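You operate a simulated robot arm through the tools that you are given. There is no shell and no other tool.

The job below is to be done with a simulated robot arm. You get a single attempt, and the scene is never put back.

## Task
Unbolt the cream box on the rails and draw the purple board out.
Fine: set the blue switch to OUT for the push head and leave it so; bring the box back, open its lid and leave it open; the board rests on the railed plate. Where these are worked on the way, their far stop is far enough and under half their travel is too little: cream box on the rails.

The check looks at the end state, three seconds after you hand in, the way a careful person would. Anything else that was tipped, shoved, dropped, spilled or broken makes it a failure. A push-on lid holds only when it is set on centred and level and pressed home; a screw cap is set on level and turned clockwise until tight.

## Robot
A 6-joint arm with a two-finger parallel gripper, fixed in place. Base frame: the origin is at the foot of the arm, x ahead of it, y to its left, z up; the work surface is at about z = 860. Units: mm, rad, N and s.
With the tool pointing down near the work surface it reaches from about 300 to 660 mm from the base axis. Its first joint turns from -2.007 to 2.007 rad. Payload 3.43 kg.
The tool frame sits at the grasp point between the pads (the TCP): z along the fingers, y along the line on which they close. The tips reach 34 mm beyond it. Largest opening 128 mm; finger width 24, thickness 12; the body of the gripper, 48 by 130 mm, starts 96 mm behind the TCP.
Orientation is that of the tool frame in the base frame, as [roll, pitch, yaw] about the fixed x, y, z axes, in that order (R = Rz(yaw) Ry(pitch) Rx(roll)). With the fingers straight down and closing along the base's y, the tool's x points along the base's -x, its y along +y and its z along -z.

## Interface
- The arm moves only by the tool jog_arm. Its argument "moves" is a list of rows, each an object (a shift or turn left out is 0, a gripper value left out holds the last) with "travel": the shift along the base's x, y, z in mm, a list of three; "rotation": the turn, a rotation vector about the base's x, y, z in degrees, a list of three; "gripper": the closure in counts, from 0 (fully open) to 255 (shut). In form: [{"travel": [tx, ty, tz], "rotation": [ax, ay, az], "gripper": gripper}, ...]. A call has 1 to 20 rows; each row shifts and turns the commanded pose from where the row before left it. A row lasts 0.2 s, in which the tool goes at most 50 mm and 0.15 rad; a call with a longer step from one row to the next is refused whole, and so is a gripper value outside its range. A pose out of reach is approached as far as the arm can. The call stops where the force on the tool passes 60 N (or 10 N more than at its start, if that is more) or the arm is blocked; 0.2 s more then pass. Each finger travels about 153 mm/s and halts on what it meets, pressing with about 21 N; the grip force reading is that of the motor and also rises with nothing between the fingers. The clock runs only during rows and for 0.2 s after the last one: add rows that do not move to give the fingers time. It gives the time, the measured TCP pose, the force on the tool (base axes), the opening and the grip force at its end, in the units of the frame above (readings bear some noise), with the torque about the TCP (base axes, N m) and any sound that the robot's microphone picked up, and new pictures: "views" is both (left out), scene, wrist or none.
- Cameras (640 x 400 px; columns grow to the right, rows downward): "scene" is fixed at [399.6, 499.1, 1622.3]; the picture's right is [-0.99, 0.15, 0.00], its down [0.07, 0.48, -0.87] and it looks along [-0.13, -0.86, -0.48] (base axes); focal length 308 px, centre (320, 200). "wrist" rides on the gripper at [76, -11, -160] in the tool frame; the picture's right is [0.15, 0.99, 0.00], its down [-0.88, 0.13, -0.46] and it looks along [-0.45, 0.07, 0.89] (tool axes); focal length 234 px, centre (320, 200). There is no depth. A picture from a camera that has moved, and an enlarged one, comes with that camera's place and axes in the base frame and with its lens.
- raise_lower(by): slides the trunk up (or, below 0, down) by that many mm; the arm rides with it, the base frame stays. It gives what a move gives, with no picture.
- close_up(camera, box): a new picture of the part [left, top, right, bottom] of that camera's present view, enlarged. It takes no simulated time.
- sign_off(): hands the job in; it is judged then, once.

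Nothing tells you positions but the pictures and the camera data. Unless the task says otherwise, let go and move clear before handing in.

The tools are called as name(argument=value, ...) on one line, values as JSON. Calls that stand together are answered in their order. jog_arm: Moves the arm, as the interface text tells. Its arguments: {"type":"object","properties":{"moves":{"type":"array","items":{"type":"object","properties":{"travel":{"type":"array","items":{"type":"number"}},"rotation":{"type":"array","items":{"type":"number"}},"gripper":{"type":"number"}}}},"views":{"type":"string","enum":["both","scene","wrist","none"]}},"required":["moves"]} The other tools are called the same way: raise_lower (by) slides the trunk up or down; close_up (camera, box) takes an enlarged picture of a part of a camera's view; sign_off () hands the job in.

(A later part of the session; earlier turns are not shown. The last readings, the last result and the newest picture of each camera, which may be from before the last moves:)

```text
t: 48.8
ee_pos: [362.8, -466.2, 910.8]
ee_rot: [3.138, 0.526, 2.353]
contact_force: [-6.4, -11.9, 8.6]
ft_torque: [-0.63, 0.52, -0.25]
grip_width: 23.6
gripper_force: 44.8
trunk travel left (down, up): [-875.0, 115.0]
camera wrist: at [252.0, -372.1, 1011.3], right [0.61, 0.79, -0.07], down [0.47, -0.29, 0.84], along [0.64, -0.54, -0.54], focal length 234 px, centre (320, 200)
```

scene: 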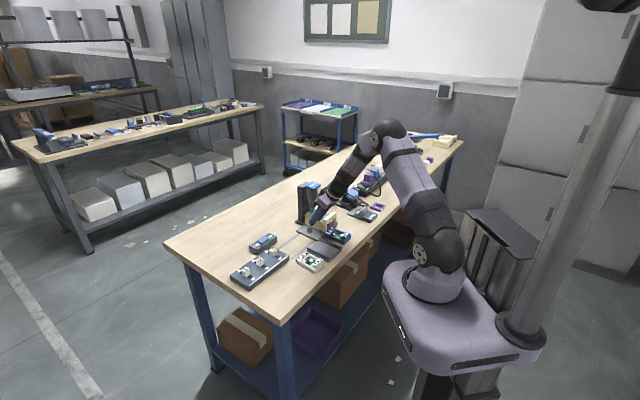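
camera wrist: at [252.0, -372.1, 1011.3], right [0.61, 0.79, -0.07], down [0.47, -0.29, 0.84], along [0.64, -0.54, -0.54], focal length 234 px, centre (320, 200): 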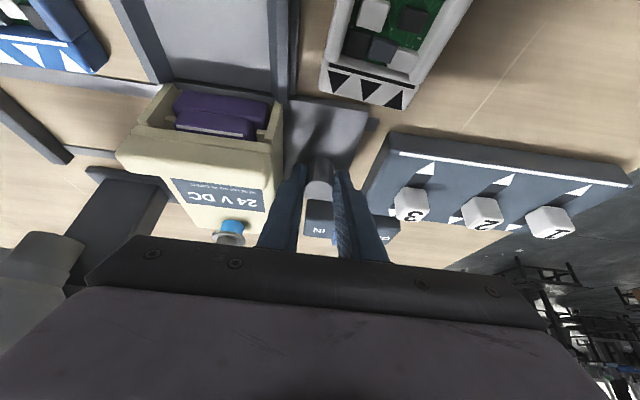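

The home stop resists again at the starting position. I'll press it home a touch, release and back out.

jog_arm(moves=[{"travel": [1, 1, 0]}, {}, {"travel": [-1.5, -1.5, 0]}, {"gripper": 184}, {}, {}, {"travel": [-4, 4, 10]}, {"travel": [-8, 8, 20]}, {"travel": [-12, 12, 30]}, {"travel": [-14, 14, 35]}, {}])

close_up(camera="wrist", box=[160, 0, 400, 200])

close_up(camera="scene", box=[270, 200, 350, 265])

```text
t: 51.2
ee_pos: [326.4, -426.3, 1005.9]
ee_rot: [3.137, 0.522, 2.356]
contact_force: [0.3, -0.5, 0.1]
ft_torque: [0.01, -0.05, -0.03]
grip_width: 35.7
gripper_force: 0.0
trunk travel left (down, up): [-875.0, 115.0]
camera wrist: at [215.9, -333.0, 1105.5], right [0.61, 0.79, -0.07], down [0.47, -0.29, 0.83], along [0.64, -0.54, -0.55], focal length 234 px, centre (320, 200)
```

scene: 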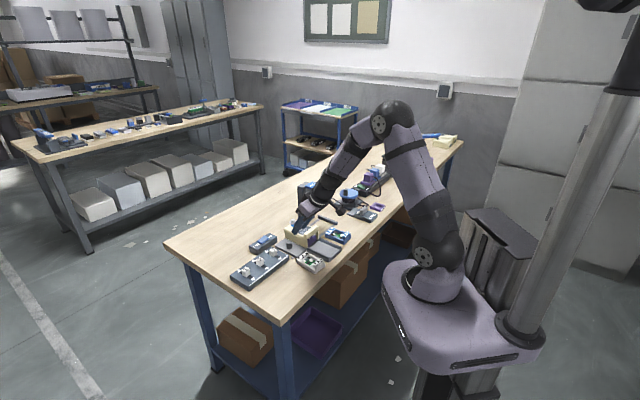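
wrist: 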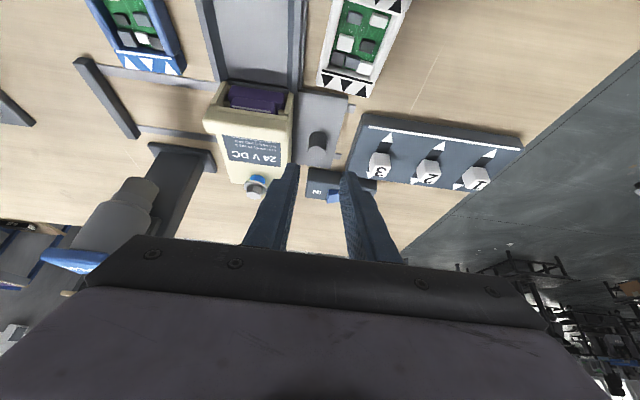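

```text
2.00 times, centred on (280, 100) of wrist
camera zoom: at [215.9, -333.0, 1105.5], right [0.61, 0.79, -0.07], down [0.47, -0.29, 0.83], along [0.64, -0.54, -0.55], focal length 468 px, centre (400, 400)
```

zoom: 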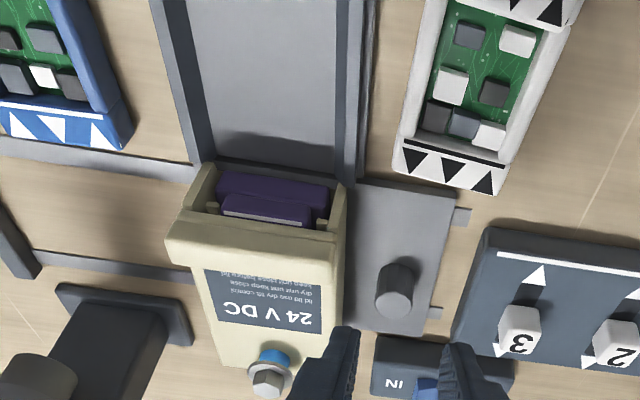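

```text
6.15 times, centred on (310, 232) of scene
camera zoom: at [399.6, 499.1, 1622.3], right [-0.99, 0.15, 0.0], down [0.07, 0.48, -0.87], along [-0.13, -0.86, -0.48], focal length 1896 px, centre (382, 0)
```

zoom: 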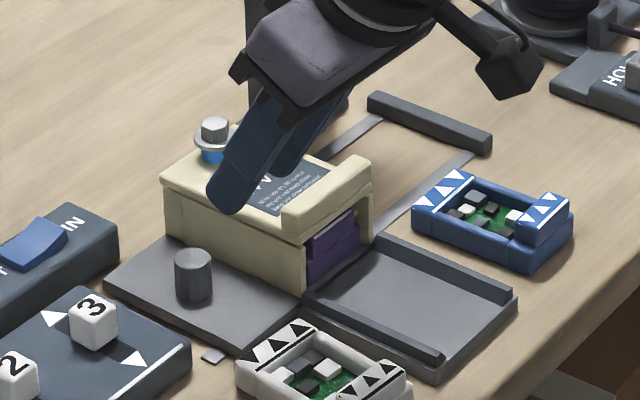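

The box is home again, aligned with the railed plate. I'll study the lid's edges to find its hinge and grip lip.

close_up(camera="scene", box=[288, 216, 334, 252])

close_up(camera="wrist", box=[190, 70, 310, 210])

```text
11.11 times, centred on (311, 234) of scene
camera zoom: at [399.6, 499.1, 1622.3], right [-0.99, 0.15, 0.0], down [0.07, 0.48, -0.87], along [-0.13, -0.86, -0.48], focal length 3424 px, centre (420, -178)
```

zoom: 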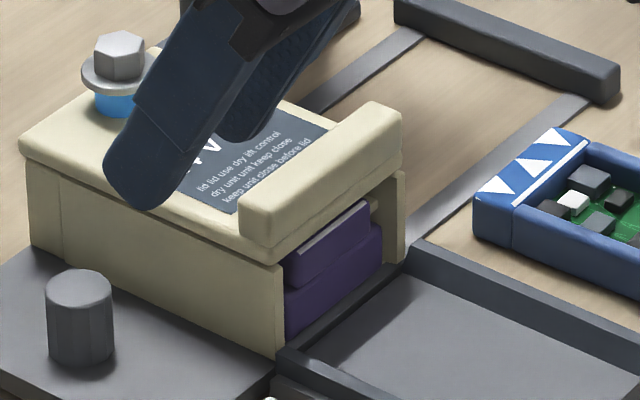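

```text
2.86 times, centred on (250, 140) of wrist
camera zoom: at [215.9, -333.0, 1105.5], right [0.61, 0.79, -0.07], down [0.47, -0.29, 0.83], along [0.64, -0.54, -0.55], focal length 669 px, centre (520, 371)
```

zoom: 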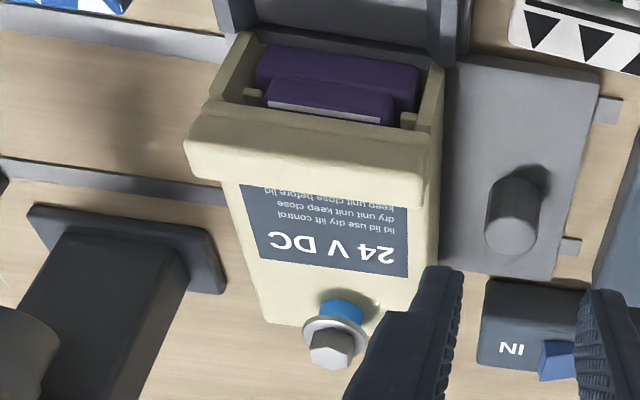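

I'll get a tighter view of the ridge and the gap over the board from the wrist camera.

close_up(camera="wrist", box=[195, 72, 305, 142])

close_up(camera="scene", box=[303, 221, 333, 247])

```text
5.71 times, centred on (250, 107) of wrist
camera zoom: at [215.9, -333.0, 1105.5], right [0.61, 0.79, -0.07], down [0.47, -0.29, 0.83], along [0.64, -0.54, -0.55], focal length 1338 px, centre (720, 731)
```

zoom: 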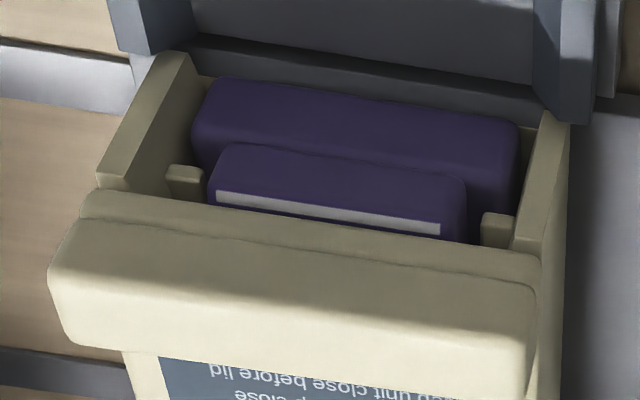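

```text
15.38 times, centred on (318, 234) of scene
camera zoom: at [399.6, 499.1, 1622.3], right [-0.99, 0.15, 0.0], down [0.07, 0.48, -0.87], along [-0.13, -0.86, -0.48], focal length 4741 px, centre (351, -323)
```

zoom: 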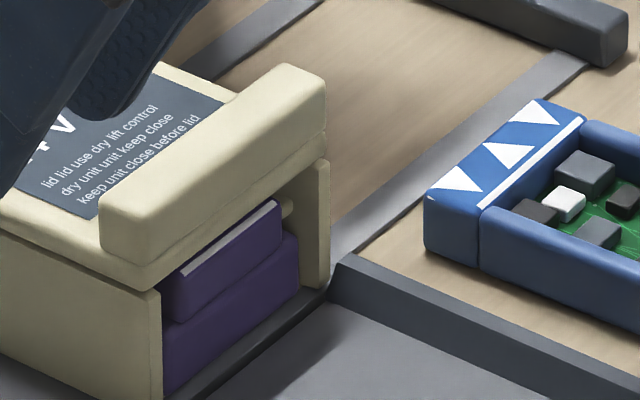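

Let me inspect the rear end of the box and lid, to tell which end is hinged.

close_up(camera="scene", box=[284, 216, 310, 244])

close_up(camera="wrist", box=[215, 130, 305, 215])

```text
14.29 times, centred on (297, 230) of scene
camera zoom: at [399.6, 499.1, 1622.3], right [-0.99, 0.15, 0.0], down [0.07, 0.48, -0.87], along [-0.13, -0.86, -0.48], focal length 4402 px, centre (649, -229)
```

zoom: 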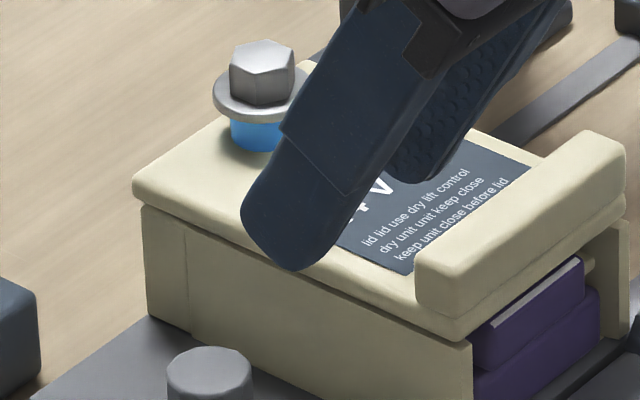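

```text
4.71 times, centred on (260, 172) of wrist
camera zoom: at [215.9, -333.0, 1105.5], right [0.61, 0.79, -0.07], down [0.47, -0.29, 0.83], along [0.64, -0.54, -0.55], focal length 1102 px, centre (602, 329)
```

zoom: 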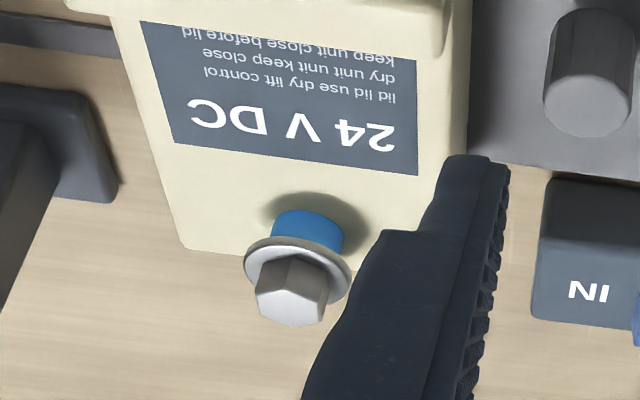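

The ridge is a bar on the lid's front edge, spanning u ≈ -185 to -108 at z ≈ 920–937, so lifting it there should swing the lid about its rear. I'll grip the ridge by its two ends, tool tilted outward, so the lid can pivot in the pads. First I'll move to a pre-grasp pose.

jog_arm(moves=[{"travel": [-15, -4, 0], "rotation": [-4.42, -4.42, 0], "gripper": 56}, {"travel": [-18, -4, 0], "rotation": [-4.42, -4.42, 0]}, {"travel": [-18, -4, -5], "rotation": [-4.42, -4.42, 0]}, {"travel": [-18, -4, -10], "rotation": [-4.42, -4.42, 0]}, {"travel": [-18, -4, -12]}, {}, {}])

close_up(camera="wrist", box=[180, 60, 460, 240])

close_up(camera="scene", box=[280, 195, 360, 260])

```text
t: 52.8
ee_pos: [257.9, -436.1, 977.3]
ee_rot: [3.102, 0.857, 2.353]
contact_force: [0.3, 0.1, -0.2]
ft_torque: [-0.01, 0.01, 0.0]
grip_width: 100.0
gripper_force: 0.1
out of reach, approached as far as the arm can: row 1, 2
trunk travel left (down, up): [-875.0, 115.0]
camera wrist: at [125.9, -330.1, 1024.5], right [0.61, 0.78, -0.09], down [0.24, -0.08, 0.97], along [0.75, -0.61, -0.24], focal length 234 px, centre (320, 200)
```

scene: 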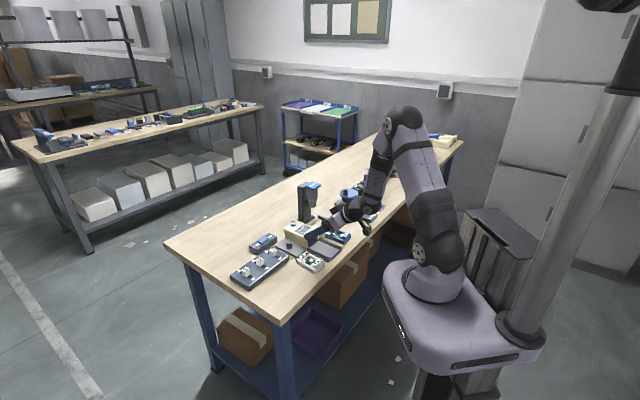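
wrist: 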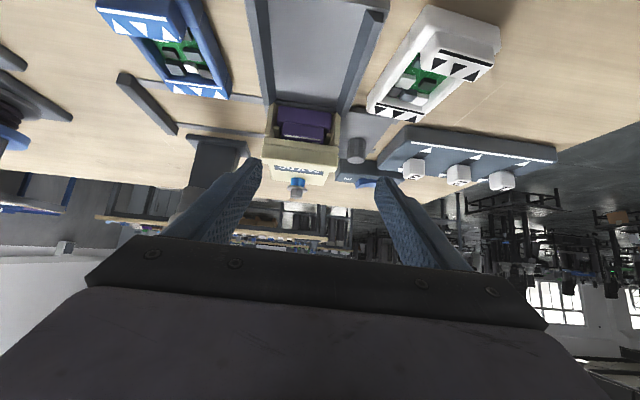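

```text
2.22 times, centred on (320, 150) of wrist
camera zoom: at [125.9, -330.1, 1024.5], right [0.61, 0.78, -0.09], down [0.24, -0.08, 0.97], along [0.75, -0.61, -0.24], focal length 520 px, centre (320, 311)
```

zoom: 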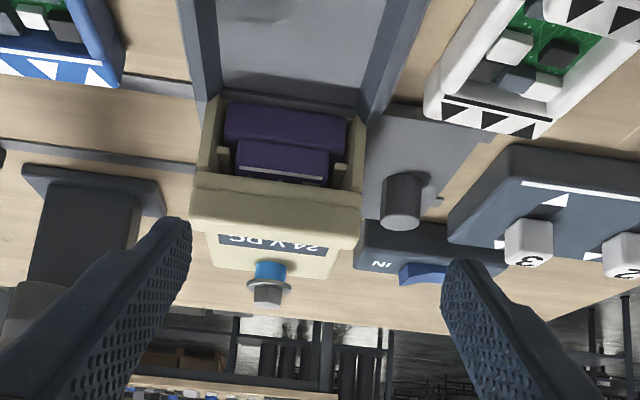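

```text
6.15 times, centred on (320, 228) of scene
camera zoom: at [399.6, 499.1, 1622.3], right [-0.99, 0.15, 0.0], down [0.07, 0.48, -0.87], along [-0.13, -0.86, -0.48], focal length 1896 px, centre (320, 31)
```

zoom: 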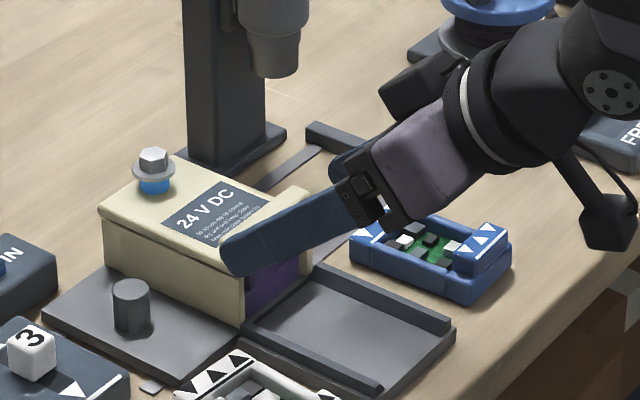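

The arm hasn't quite reached the commanded pose. I'll hold a moment and read it again.

jog_arm(moves=[{}, {}, {}], views="scene")

```text
t: 53.6
ee_pos: [258.3, -435.9, 977.9]
ee_rot: [3.104, 0.857, 2.352]
contact_force: [0.3, -0.1, -0.5]
ft_torque: [0.01, -0.01, -0.03]
grip_width: 99.8
gripper_force: 0.0
trunk travel left (down, up): [-875.0, 115.0]
```

scene: 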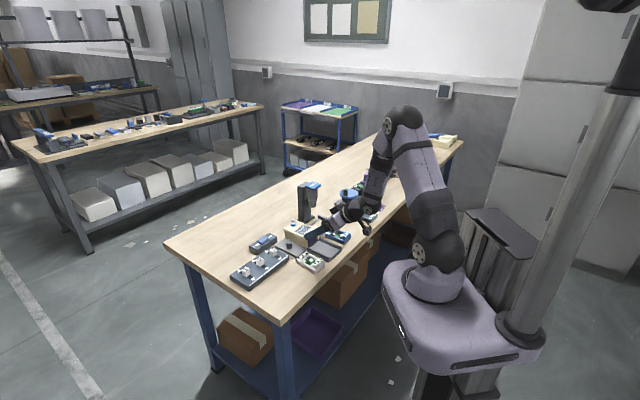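

It settled at about 49° tilt, which is enough. I'll first centre sideways on the ridge, then check alignment.

jog_arm(moves=[{"travel": [0, -10, 0]}, {"travel": [-8, -12, 0]}, {"travel": [4, -12, -5]}, {}])

close_up(camera="wrist", box=[180, 60, 460, 240])

```text
t: 54.6
ee_pos: [253.8, -469.5, 973.0]
ee_rot: [3.104, 0.857, 2.352]
contact_force: [-0.3, -0.5, -0.4]
ft_torque: [-0.01, -0.03, 0.0]
grip_width: 99.8
gripper_force: 0.1
trunk travel left (down, up): [-875.0, 115.0]
camera wrist: at [122.9, -363.1, 1019.8], right [0.61, 0.79, -0.09], down [0.24, -0.08, 0.97], along [0.75, -0.61, -0.24], focal length 234 px, centre (320, 200)
```

scene: 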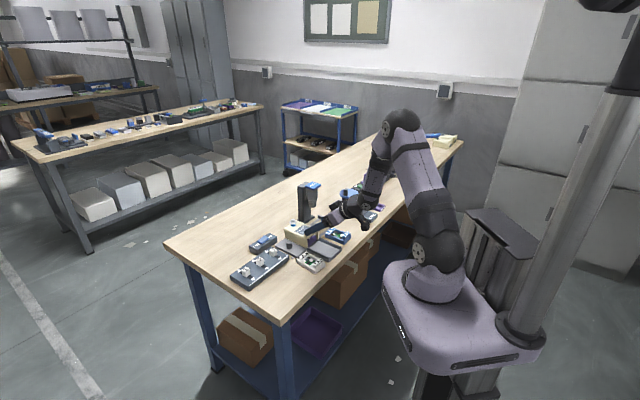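
wrist: 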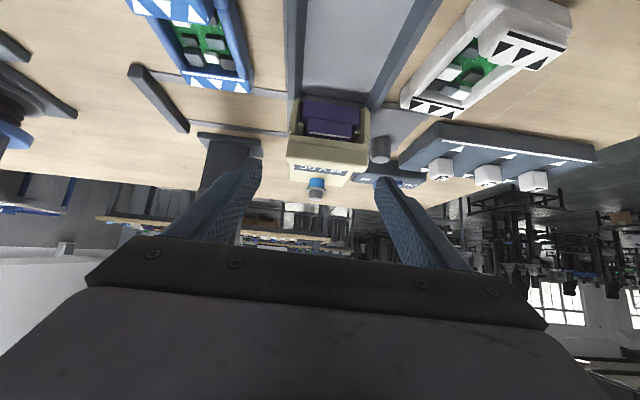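

```text
2.22 times, centred on (320, 150) of wrist
camera zoom: at [122.9, -363.1, 1019.8], right [0.61, 0.79, -0.09], down [0.24, -0.08, 0.97], along [0.75, -0.61, -0.24], focal length 520 px, centre (320, 311)
```

zoom: 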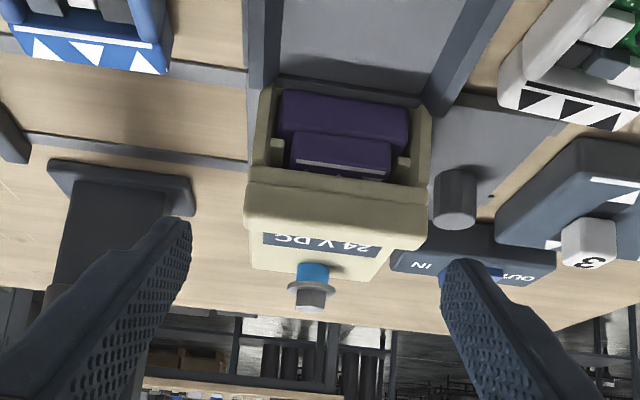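

I overshot sideways by about 5 mm. I'll correct and move in along the finger direction onto the ridge ends.

jog_arm(moves=[{"travel": [3.7, 3.7, 0]}, {"travel": [6, -6, -10]}, {"travel": [6, -6, -10]}, {"travel": [5, -5, -8]}, {}])

close_up(camera="wrist", box=[180, 60, 460, 240])

close_up(camera="scene", box=[280, 205, 350, 260])

```text
t: 55.8
ee_pos: [274.8, -485.0, 945.2]
ee_rot: [3.103, 0.858, 2.353]
contact_force: [-0.2, -1.3, 1.0]
ft_torque: [0.01, 0.03, 0.02]
grip_width: 100.1
gripper_force: 0.0
trunk travel left (down, up): [-875.0, 115.0]
camera wrist: at [143.4, -377.9, 991.4], right [0.61, 0.79, -0.09], down [0.24, -0.08, 0.97], along [0.75, -0.61, -0.24], focal length 234 px, centre (320, 200)
```

scene: 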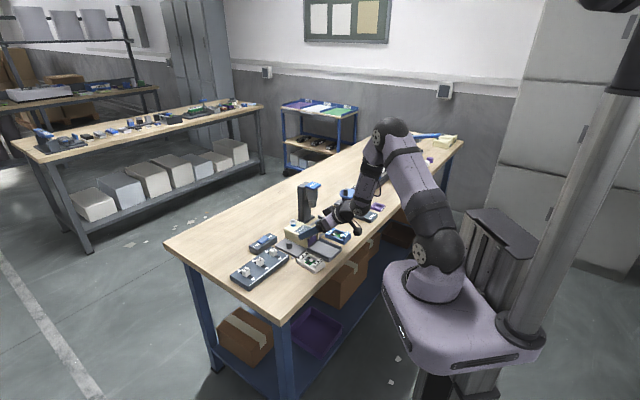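
wrist: 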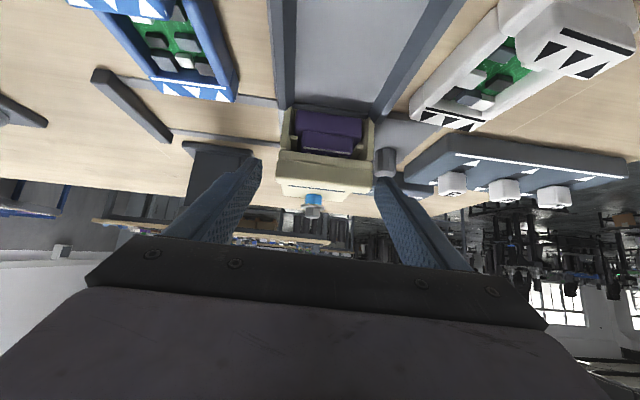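

```text
2.22 times, centred on (320, 150) of wrist
camera zoom: at [143.4, -377.9, 991.4], right [0.61, 0.79, -0.09], down [0.24, -0.08, 0.97], along [0.75, -0.61, -0.24], focal length 520 px, centre (320, 311)
```

zoom: 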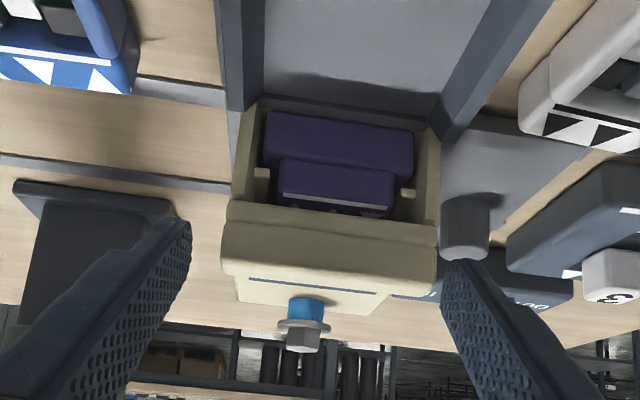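

```text
7.27 times, centred on (315, 232) of scene
camera zoom: at [399.6, 499.1, 1622.3], right [-0.99, 0.15, 0.0], down [0.07, 0.48, -0.87], along [-0.13, -0.86, -0.48], focal length 2241 px, centre (356, -36)
```

zoom: 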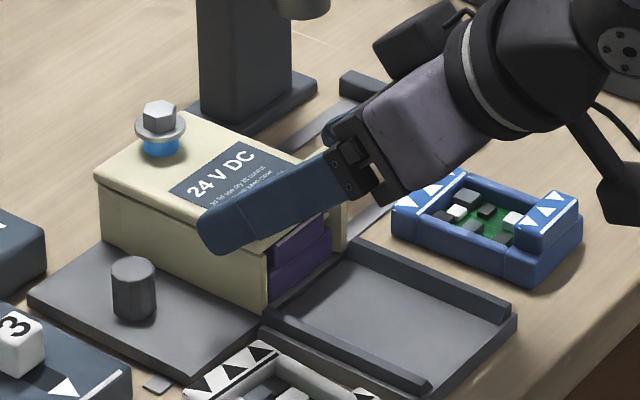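

The right fingertip is nearly touching while the left has 12 mm, so I'll shift 5 mm sideways to centre, then close.

jog_arm(moves=[{"travel": [3.5, 3.5, 0]}, {}], views="wrist")

close_up(camera="wrist", box=[220, 80, 420, 240])

```text
t: 56.4
ee_pos: [278.8, -481.1, 944.8]
ee_rot: [3.103, 0.858, 2.352]
contact_force: [0.6, 0.4, 0.0]
ft_torque: [-0.03, 0.05, 0.01]
grip_width: 99.8
gripper_force: 0.0
trunk travel left (down, up): [-875.0, 115.0]
camera wrist: at [147.2, -374.4, 991.2], right [0.61, 0.78, -0.09], down [0.24, -0.08, 0.97], along [0.75, -0.61, -0.24], focal length 234 px, centre (320, 200)
```

wrist: 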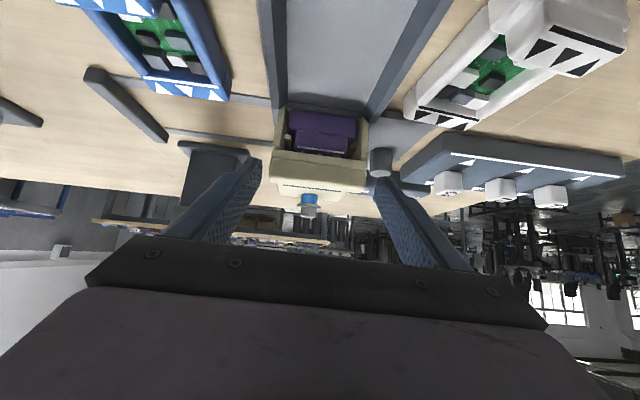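

```text
2.50 times, centred on (320, 160) of wrist
camera zoom: at [147.2, -374.4, 991.2], right [0.61, 0.78, -0.09], down [0.24, -0.08, 0.97], along [0.75, -0.61, -0.24], focal length 585 px, centre (320, 300)
```

zoom: 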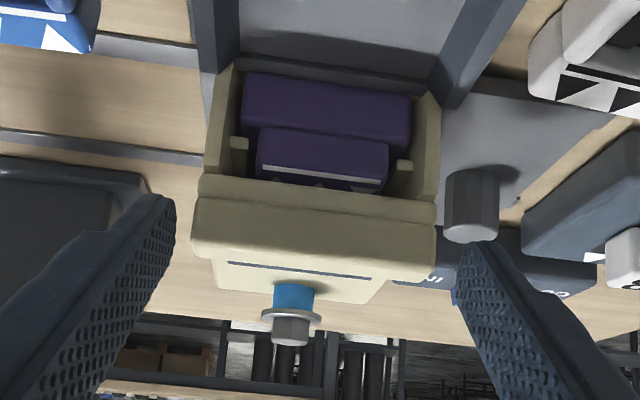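

Centred now. I'll close on the ridge ends.

jog_arm(moves=[{"gripper": 255}, {}, {}], views="wrist")

close_up(camera="wrist", box=[220, 80, 420, 240])

close_up(camera="scene", box=[280, 205, 350, 260])

```text
t: 57.2
ee_pos: [276.6, -482.4, 945.1]
ee_rot: [3.101, 0.858, 2.348]
contact_force: [-8.5, -9.5, -0.7]
ft_torque: [-0.91, 1.57, -1.96]
grip_width: 78.2
gripper_force: 44.5
trunk travel left (down, up): [-875.0, 115.0]
camera wrist: at [145.7, -375.7, 991.3], right [0.62, 0.78, -0.08], down [0.24, -0.08, 0.97], along [0.75, -0.62, -0.24], focal length 234 px, centre (320, 200)
```

wrist: 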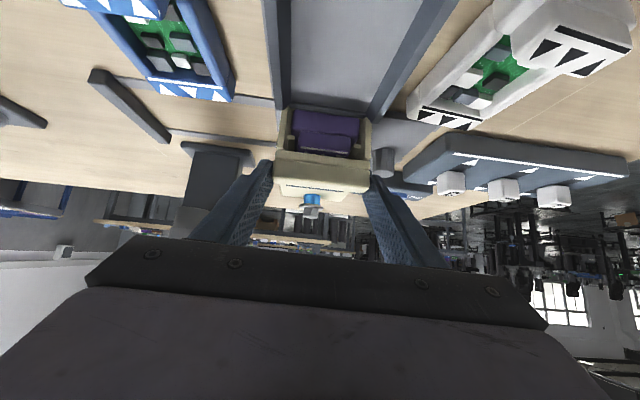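

```text
2.50 times, centred on (320, 160) of wrist
camera zoom: at [145.7, -375.7, 991.3], right [0.62, 0.78, -0.08], down [0.24, -0.08, 0.97], along [0.75, -0.62, -0.24], focal length 585 px, centre (320, 300)
```

zoom: 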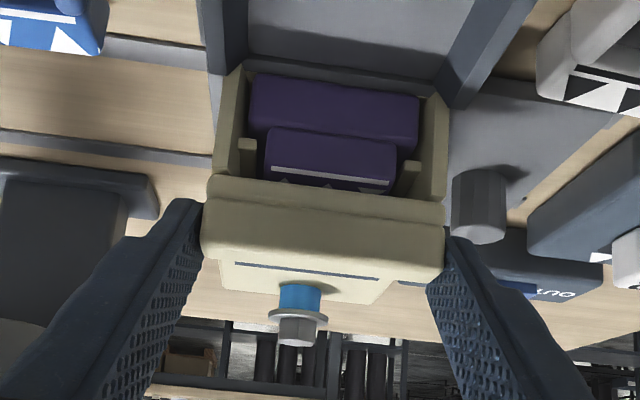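

```text
7.27 times, centred on (315, 232) of scene
camera zoom: at [399.6, 499.1, 1622.3], right [-0.99, 0.15, 0.0], down [0.07, 0.48, -0.87], along [-0.13, -0.86, -0.48], focal length 2241 px, centre (356, -36)
```

zoom: 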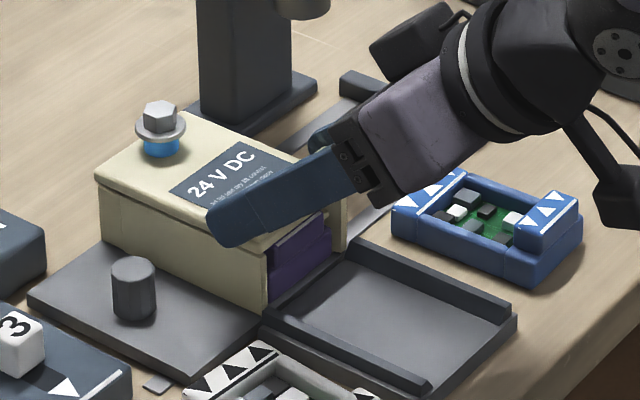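

The ridge is gripped at 78 mm. I'll take out the sideways preload and try a small test lift.

jog_arm(moves=[{"travel": [-1.6, -1.6, 0]}, {"travel": [0, 0, 2]}, {"travel": [0, 0, 2]}, {"travel": [0.3, -0.3, 3]}, {"travel": [0.3, -0.3, 3]}, {}])

close_up(camera="scene", box=[280, 205, 350, 260])

close_up(camera="wrist", box=[220, 80, 420, 240])

```text
t: 58.6
ee_pos: [277.5, -483.9, 949.5]
ee_rot: [3.099, 0.838, 2.352]
contact_force: [0.5, -2.6, -35.0]
ft_torque: [-0.25, 0.77, -0.7]
grip_width: 78.5
gripper_force: 44.7
trunk travel left (down, up): [-875.0, 115.0]
camera wrist: at [145.5, -376.8, 998.1], right [0.61, 0.79, -0.08], down [0.25, -0.1, 0.96], along [0.75, -0.61, -0.26], focal length 234 px, centre (320, 200)
```

scene: 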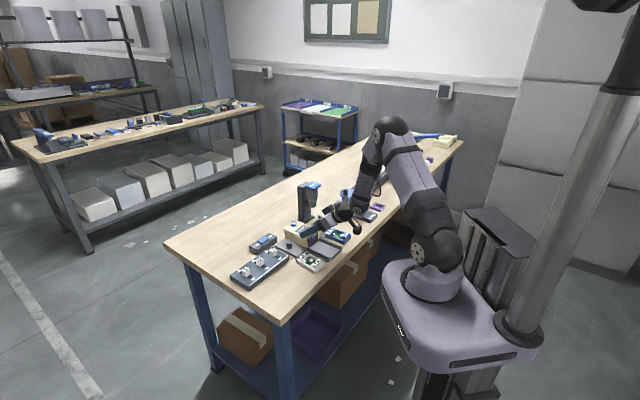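
wrist: 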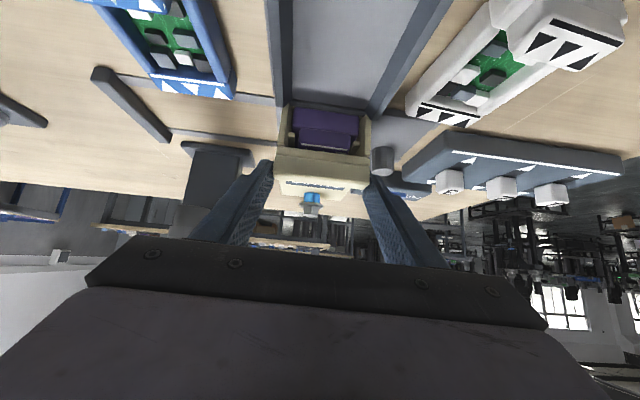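

```text
7.27 times, centred on (315, 232) of scene
camera zoom: at [399.6, 499.1, 1622.3], right [-0.99, 0.15, 0.0], down [0.07, 0.48, -0.87], along [-0.13, -0.86, -0.48], focal length 2241 px, centre (356, -36)
```

zoom: 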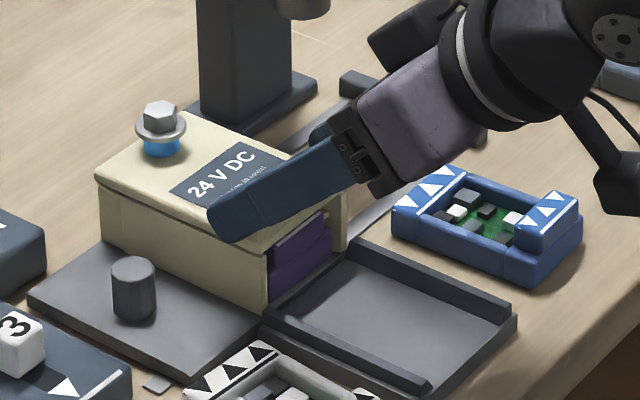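

```text
2.50 times, centred on (320, 160) of wrist
camera zoom: at [145.5, -376.8, 998.1], right [0.61, 0.79, -0.08], down [0.25, -0.1, 0.96], along [0.75, -0.61, -0.26], focal length 585 px, centre (320, 300)
```

zoom: 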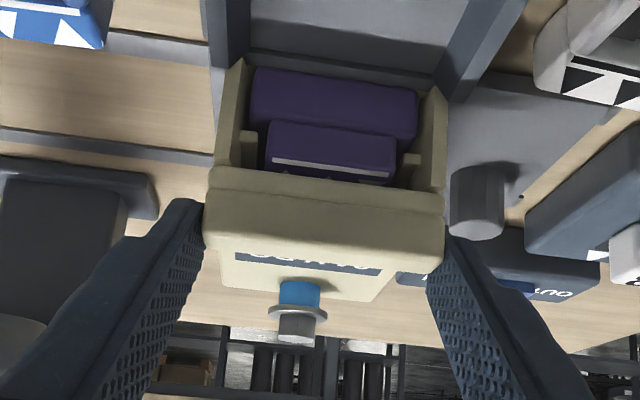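

The lift met 35 N without the lid visibly opening. I'll look closely at the lid's front edge and the little tabs beneath it before pulling more.

close_up(camera="wrist", box=[280, 95, 376, 160])

close_up(camera="scene", box=[303, 221, 333, 247])

close_up(camera="scene", box=[286, 216, 316, 246])

```text
6.15 times, centred on (328, 128) of wrist
camera zoom: at [145.5, -376.8, 998.1], right [0.61, 0.79, -0.08], down [0.25, -0.1, 0.96], along [0.75, -0.61, -0.26], focal length 1441 px, centre (271, 646)
```

zoom: 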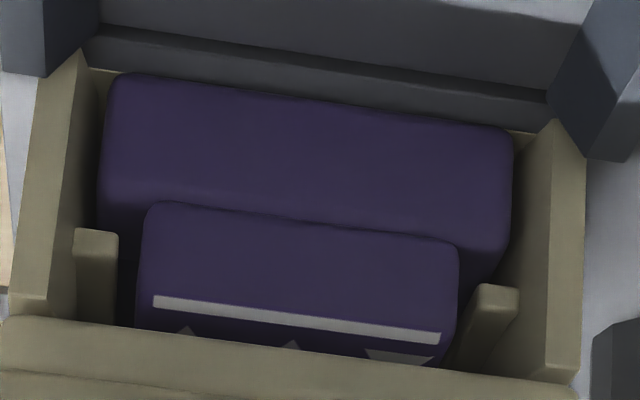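

```text
15.38 times, centred on (318, 234) of scene
camera zoom: at [399.6, 499.1, 1622.3], right [-0.99, 0.15, 0.0], down [0.07, 0.48, -0.87], along [-0.13, -0.86, -0.48], focal length 4741 px, centre (351, -323)
```

zoom: 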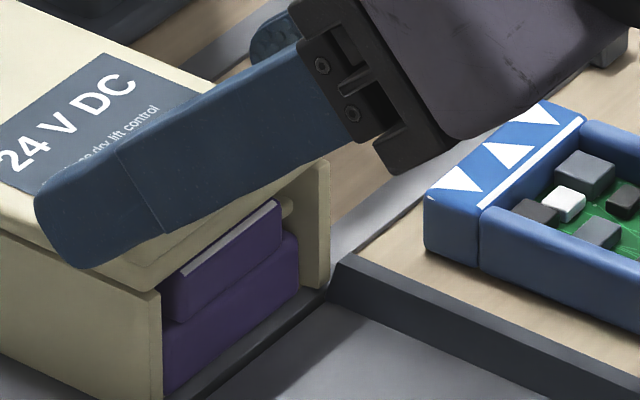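

```text
13.33 times, centred on (301, 231) of scene
camera zoom: at [399.6, 499.1, 1622.3], right [-0.99, 0.15, 0.0], down [0.07, 0.48, -0.87], along [-0.13, -0.86, -0.48], focal length 4109 px, centre (573, -213)
```

zoom: 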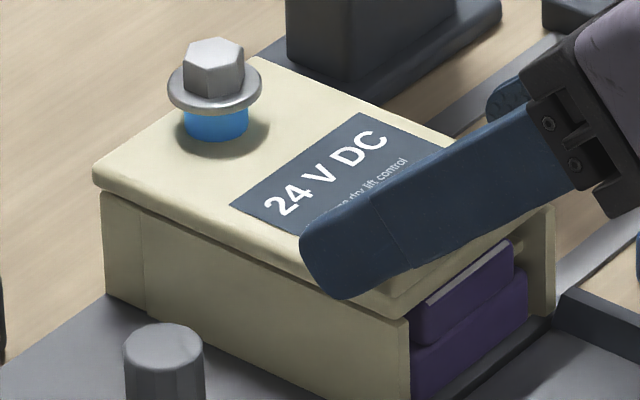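

The bolt is still upright and the lid hasn't risen, so it isn't simply lifting at this edge. I'll take the lift off and gently test whether the lid slides along the box instead.

jog_arm(moves=[{"travel": [-0.6, 0.6, -5]}, {"travel": [0, 0, -4]}, {}, {"travel": [1.5, -1.5, 0]}, {"travel": [1.5, -1.5, 0]}, {}], views="wrist")

close_up(camera="scene", box=[286, 210, 336, 250])

```text
t: 60.0
ee_pos: [280.9, -486.5, 949.4]
ee_rot: [3.105, 0.864, 2.355]
contact_force: [-2.0, -2.0, 10.1]
ft_torque: [-0.57, 1.22, -1.57]
grip_width: 78.5
gripper_force: 45.1
trunk travel left (down, up): [-875.0, 115.0]
camera wrist: at [148.5, -379.4, 994.2], right [0.61, 0.78, -0.09], down [0.24, -0.08, 0.97], along [0.75, -0.62, -0.23], focal length 234 px, centre (320, 200)
```

wrist: 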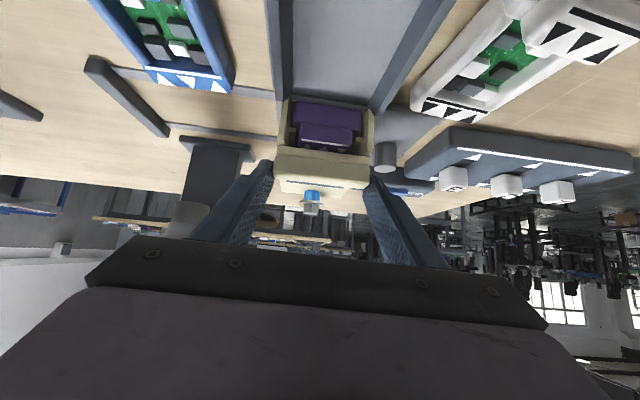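

```text
10.00 times, centred on (311, 230) of scene
camera zoom: at [399.6, 499.1, 1622.3], right [-0.99, 0.15, 0.0], down [0.07, 0.48, -0.87], along [-0.13, -0.86, -0.48], focal length 3082 px, centre (410, -100)
```

zoom: 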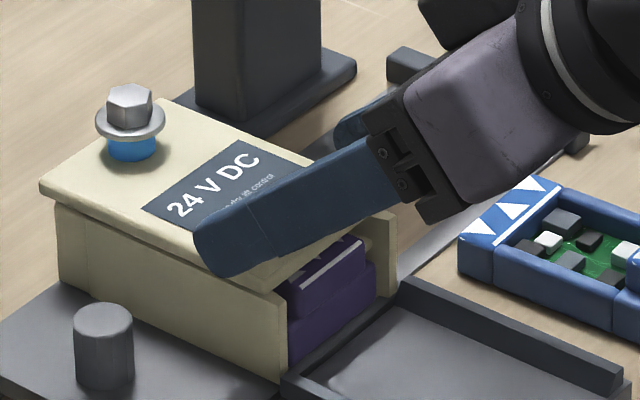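

The lid has shifted backward easily by a few millimetres. I'll zoom in on how it sits now.

close_up(camera="scene", box=[286, 218, 308, 242])

close_up(camera="scene", box=[305, 225, 331, 249])

close_up(camera="wrist", box=[265, 90, 385, 220])

```text
16.00 times, centred on (297, 230) of scene
camera zoom: at [399.6, 499.1, 1622.3], right [-0.99, 0.15, 0.0], down [0.07, 0.48, -0.87], along [-0.13, -0.86, -0.48], focal length 4930 px, centre (688, -280)
```

zoom: 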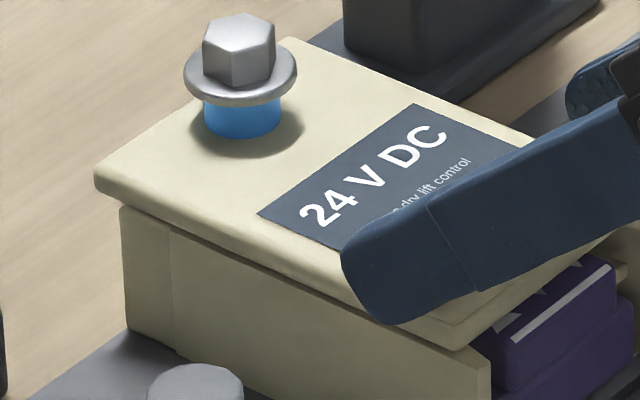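

```text
16.00 times, centred on (318, 237) of scene
camera zoom: at [399.6, 499.1, 1622.3], right [-0.99, 0.15, 0.0], down [0.07, 0.48, -0.87], along [-0.13, -0.86, -0.48], focal length 4930 px, centre (352, -392)
```

zoom: 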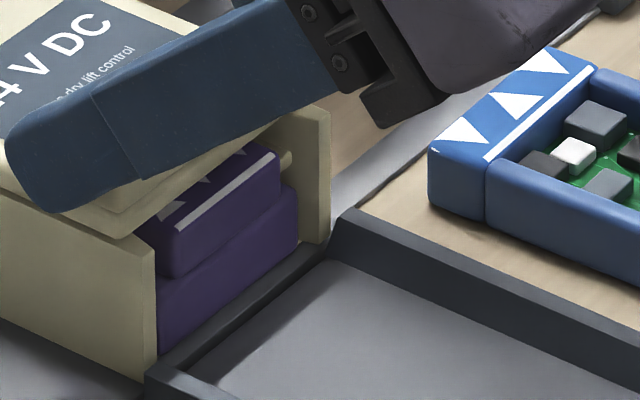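

```text
3.08 times, centred on (325, 155) of wrist
camera zoom: at [148.5, -379.4, 994.2], right [0.61, 0.78, -0.09], down [0.24, -0.08, 0.97], along [0.75, -0.62, -0.23], focal length 720 px, centre (305, 338)
```

zoom: 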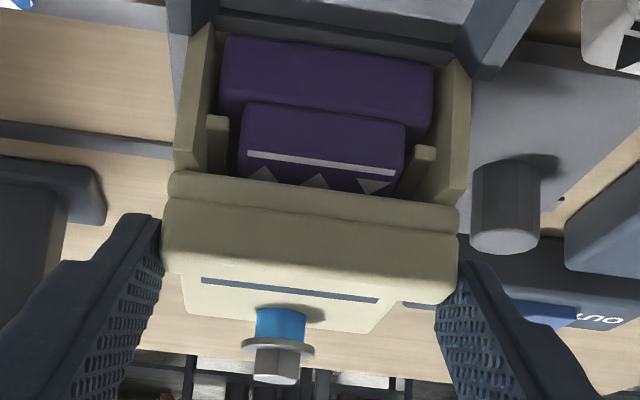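

It is a sliding lid: it has moved back about 6 mm with almost no force. I'll keep sliding it away from the board.

jog_arm(moves=[{"travel": [2, -2, 1]}, {"travel": [2.5, -2.5, 0.5]}, {"travel": [3, -3, 0]}, {"travel": [3, -3, 0]}, {"travel": [3, -3, 0]}, {}], views="wrist")

close_up(camera="scene", box=[286, 205, 336, 250])

```text
t: 61.4
ee_pos: [292.9, -499.1, 949.3]
ee_rot: [3.104, 0.86, 2.354]
contact_force: [-5.0, -5.9, 9.6]
ft_torque: [-1.72, 0.39, -0.08]
grip_width: 78.7
gripper_force: 44.7
trunk travel left (down, up): [-875.0, 115.0]
camera wrist: at [160.8, -392.0, 994.9], right [0.61, 0.79, -0.09], down [0.24, -0.08, 0.97], along [0.75, -0.61, -0.24], focal length 234 px, centre (320, 200)
```

wrist: 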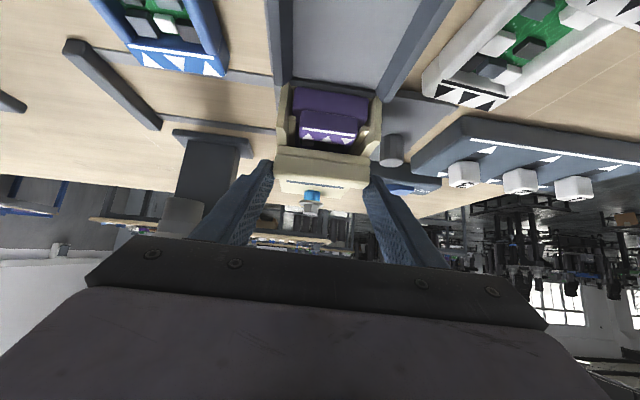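

```text
8.89 times, centred on (311, 228) of scene
camera zoom: at [399.6, 499.1, 1622.3], right [-0.99, 0.15, 0.0], down [0.07, 0.48, -0.87], along [-0.13, -0.86, -0.48], focal length 2739 px, centre (400, -44)
```

zoom: 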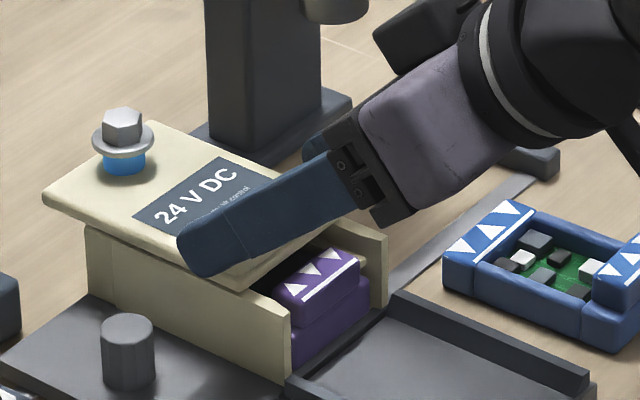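

The lid is sliding open along its grooves. I'll continue until it reaches its stop.

jog_arm(moves=[{"travel": [2.6, -3.4, 0.5]}, {"travel": [2.8, -3.2, 0.5]}, {"travel": [3, -3, 0]}, {"travel": [3, -3, 0]}, {"travel": [3, -3, 0]}, {"travel": [3, -3, 0]}, {"travel": [3, -3, 0]}, {"travel": [3, -3, 0]}, {}], views="wrist")

close_up(camera="scene", box=[276, 195, 336, 250])

```text
t: 63.4
ee_pos: [317.0, -523.1, 949.2]
ee_rot: [3.102, 0.859, 2.351]
contact_force: [1.3, 1.1, 8.2]
ft_torque: [0.45, 0.43, -1.01]
grip_width: 78.6
gripper_force: 44.7
trunk travel left (down, up): [-875.0, 115.0]
camera wrist: at [185.3, -416.5, 995.1], right [0.61, 0.78, -0.09], down [0.24, -0.08, 0.97], along [0.75, -0.61, -0.24], focal length 234 px, centre (320, 200)
```

wrist: 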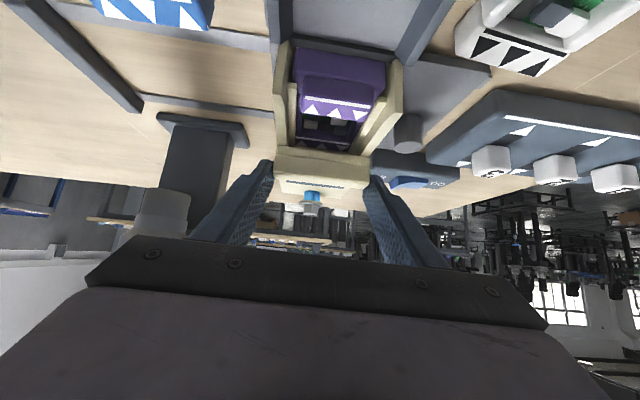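

```text
7.27 times, centred on (306, 222) of scene
camera zoom: at [399.6, 499.1, 1622.3], right [-0.99, 0.15, 0.0], down [0.07, 0.48, -0.87], along [-0.13, -0.86, -0.48], focal length 2241 px, centre (422, 36)
```

zoom: 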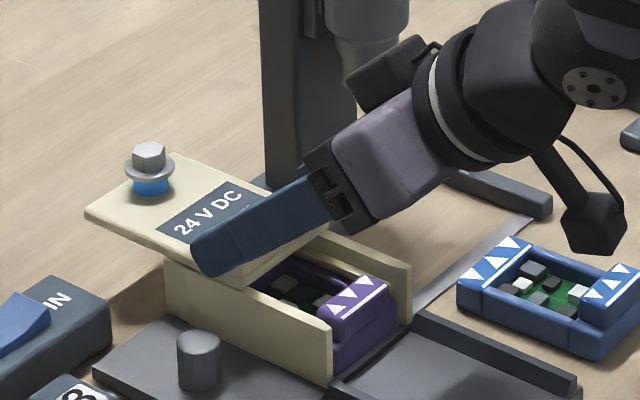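

About 57 mm open and the board's handle is uncovered. I'll continue in smaller steps, watching for the end stop.

jog_arm(moves=[{"travel": [2, -2, 0]}, {"travel": [2, -2, 0]}, {"travel": [2, -2, 0]}, {"travel": [2, -2, 0]}, {"travel": [2, -2, 0]}, {}], views="wrist")

close_up(camera="scene", box=[276, 195, 336, 250])

```text
t: 64.8
ee_pos: [326.4, -533.9, 948.4]
ee_rot: [3.103, 0.858, 2.353]
contact_force: [-0.7, 0.2, 8.8]
ft_torque: [0.89, 0.68, -0.92]
grip_width: 78.4
gripper_force: 44.9
trunk travel left (down, up): [-875.0, 115.0]
camera wrist: at [194.9, -426.3, 995.1], right [0.61, 0.78, -0.09], down [0.24, -0.08, 0.97], along [0.75, -0.61, -0.24], focal length 234 px, centre (320, 200)
```

wrist: 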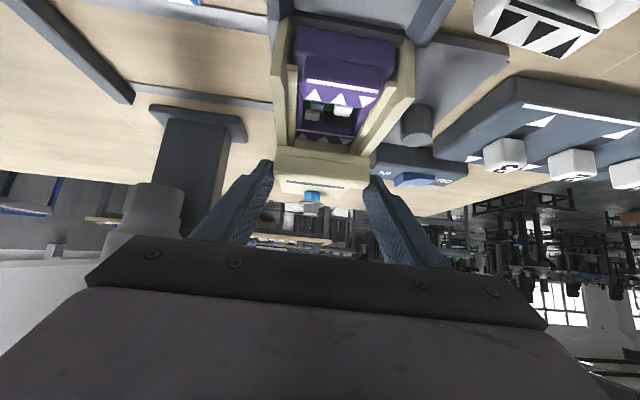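

```text
7.27 times, centred on (306, 222) of scene
camera zoom: at [399.6, 499.1, 1622.3], right [-0.99, 0.15, 0.0], down [0.07, 0.48, -0.87], along [-0.13, -0.86, -0.48], focal length 2241 px, centre (422, 36)
```

zoom: 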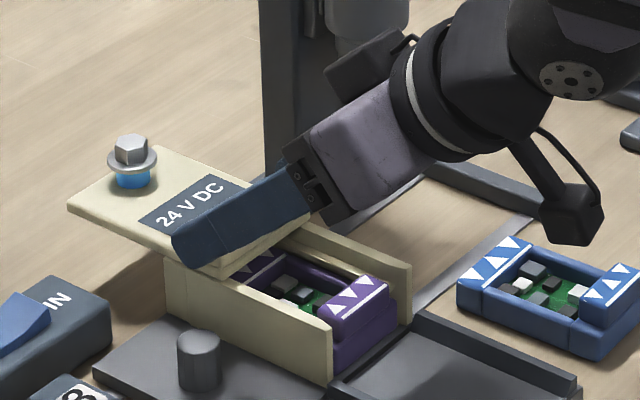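

Still sliding freely; continuing carefully.

jog_arm(moves=[{"travel": [2, -2, 0]}, {"travel": [2, -2, 0]}, {"travel": [2, -2, 0]}, {"travel": [2, -2, 0]}, {}], views="none")

close_up(camera="scene", box=[276, 195, 336, 250])

close_up(camera="wrist", box=[240, 0, 440, 220])

```text
t: 66.0
ee_pos: [334.2, -542.1, 947.6]
ee_rot: [3.106, 0.858, 2.351]
contact_force: [-0.3, -0.7, 9.5]
ft_torque: [-0.07, 0.89, -1.14]
grip_width: 78.4
gripper_force: 45.3
trunk travel left (down, up): [-875.0, 115.0]
```

```text
7.27 times, centred on (306, 222) of scene
camera zoom: at [399.6, 499.1, 1622.3], right [-0.99, 0.15, 0.0], down [0.07, 0.48, -0.87], along [-0.13, -0.86, -0.48], focal length 2241 px, centre (422, 36)
```

zoom: 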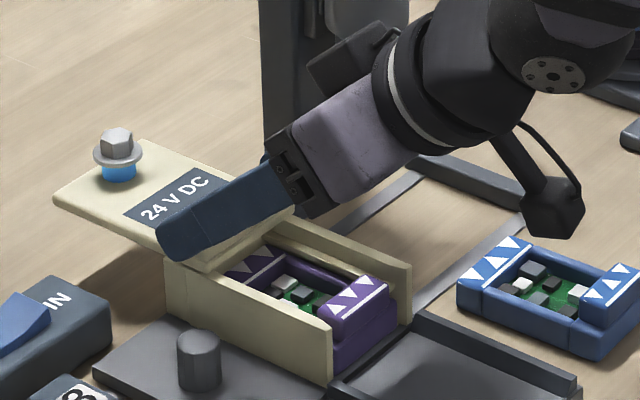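

```text
1.82 times, centred on (340, 110) of wrist
camera zoom: at [202.9, -434.2, 994.9], right [0.61, 0.78, -0.09], down [0.24, -0.08, 0.97], along [0.75, -0.61, -0.24], focal length 426 px, centre (284, 364)
```

zoom: 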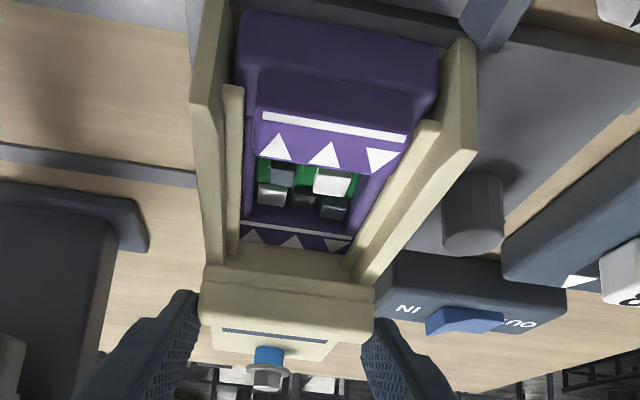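

The lid is captured in its grooves (it resisted lifting), so it can't tip. I'll push on to find its end stop.

jog_arm(moves=[{"travel": [1.5, -1.5, 0]}, {"travel": [1.5, -1.5, 0]}, {"travel": [1.5, -1.5, 0]}, {"travel": [1.5, -1.5, 0]}, {"travel": [1.5, -1.5, 0]}, {}], views="none")

close_up(camera="scene", box=[276, 195, 336, 250])

```text
t: 67.4
ee_pos: [341.7, -547.5, 949.5]
ee_rot: [3.102, 0.858, 2.354]
contact_force: [-4.4, 2.1, 7.4]
ft_torque: [-0.8, 0.07, -0.46]
grip_width: 78.5
gripper_force: 45.1
trunk travel left (down, up): [-875.0, 115.0]
```

```text
7.27 times, centred on (306, 222) of scene
camera zoom: at [399.6, 499.1, 1622.3], right [-0.99, 0.15, 0.0], down [0.07, 0.48, -0.87], along [-0.13, -0.86, -0.48], focal length 2241 px, centre (422, 36)
```

zoom: 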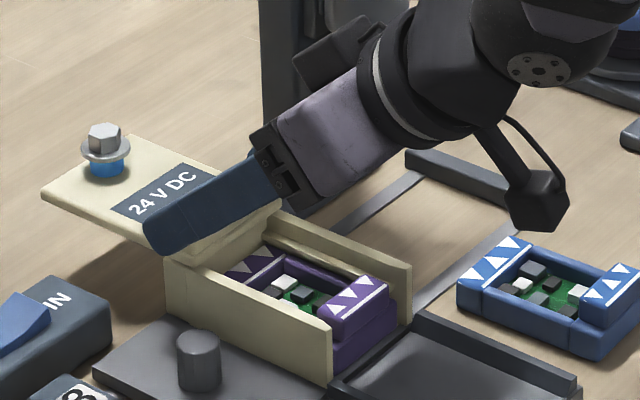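

jog_arm(moves=[{"travel": [1.5, -1.5, 0]}, {"travel": [1.5, -1.5, 0]}, {"travel": [1.5, -1.5, 0]}, {}], views="none")

close_up(camera="scene", box=[276, 195, 336, 250])

```text
t: 68.4
ee_pos: [342.9, -547.7, 948.7]
ee_rot: [3.1, 0.853, 2.349]
contact_force: [-26.7, 25.3, 9.2]
ft_torque: [-0.05, 1.05, -0.72]
grip_width: 78.7
gripper_force: 44.7
trunk travel left (down, up): [-875.0, 115.0]
```

```text
7.27 times, centred on (306, 222) of scene
camera zoom: at [399.6, 499.1, 1622.3], right [-0.99, 0.15, 0.0], down [0.07, 0.48, -0.87], along [-0.13, -0.86, -0.48], focal length 2241 px, centre (422, 36)
```

zoom: 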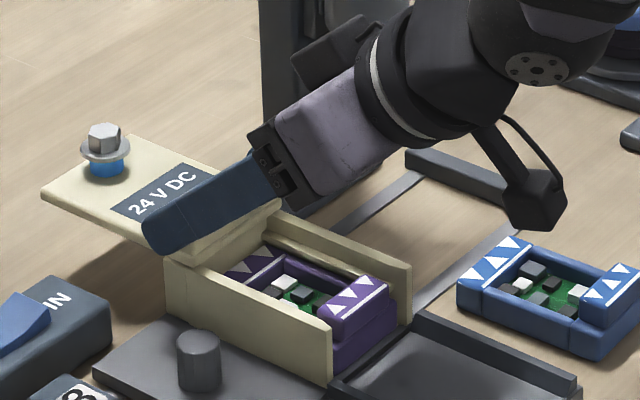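

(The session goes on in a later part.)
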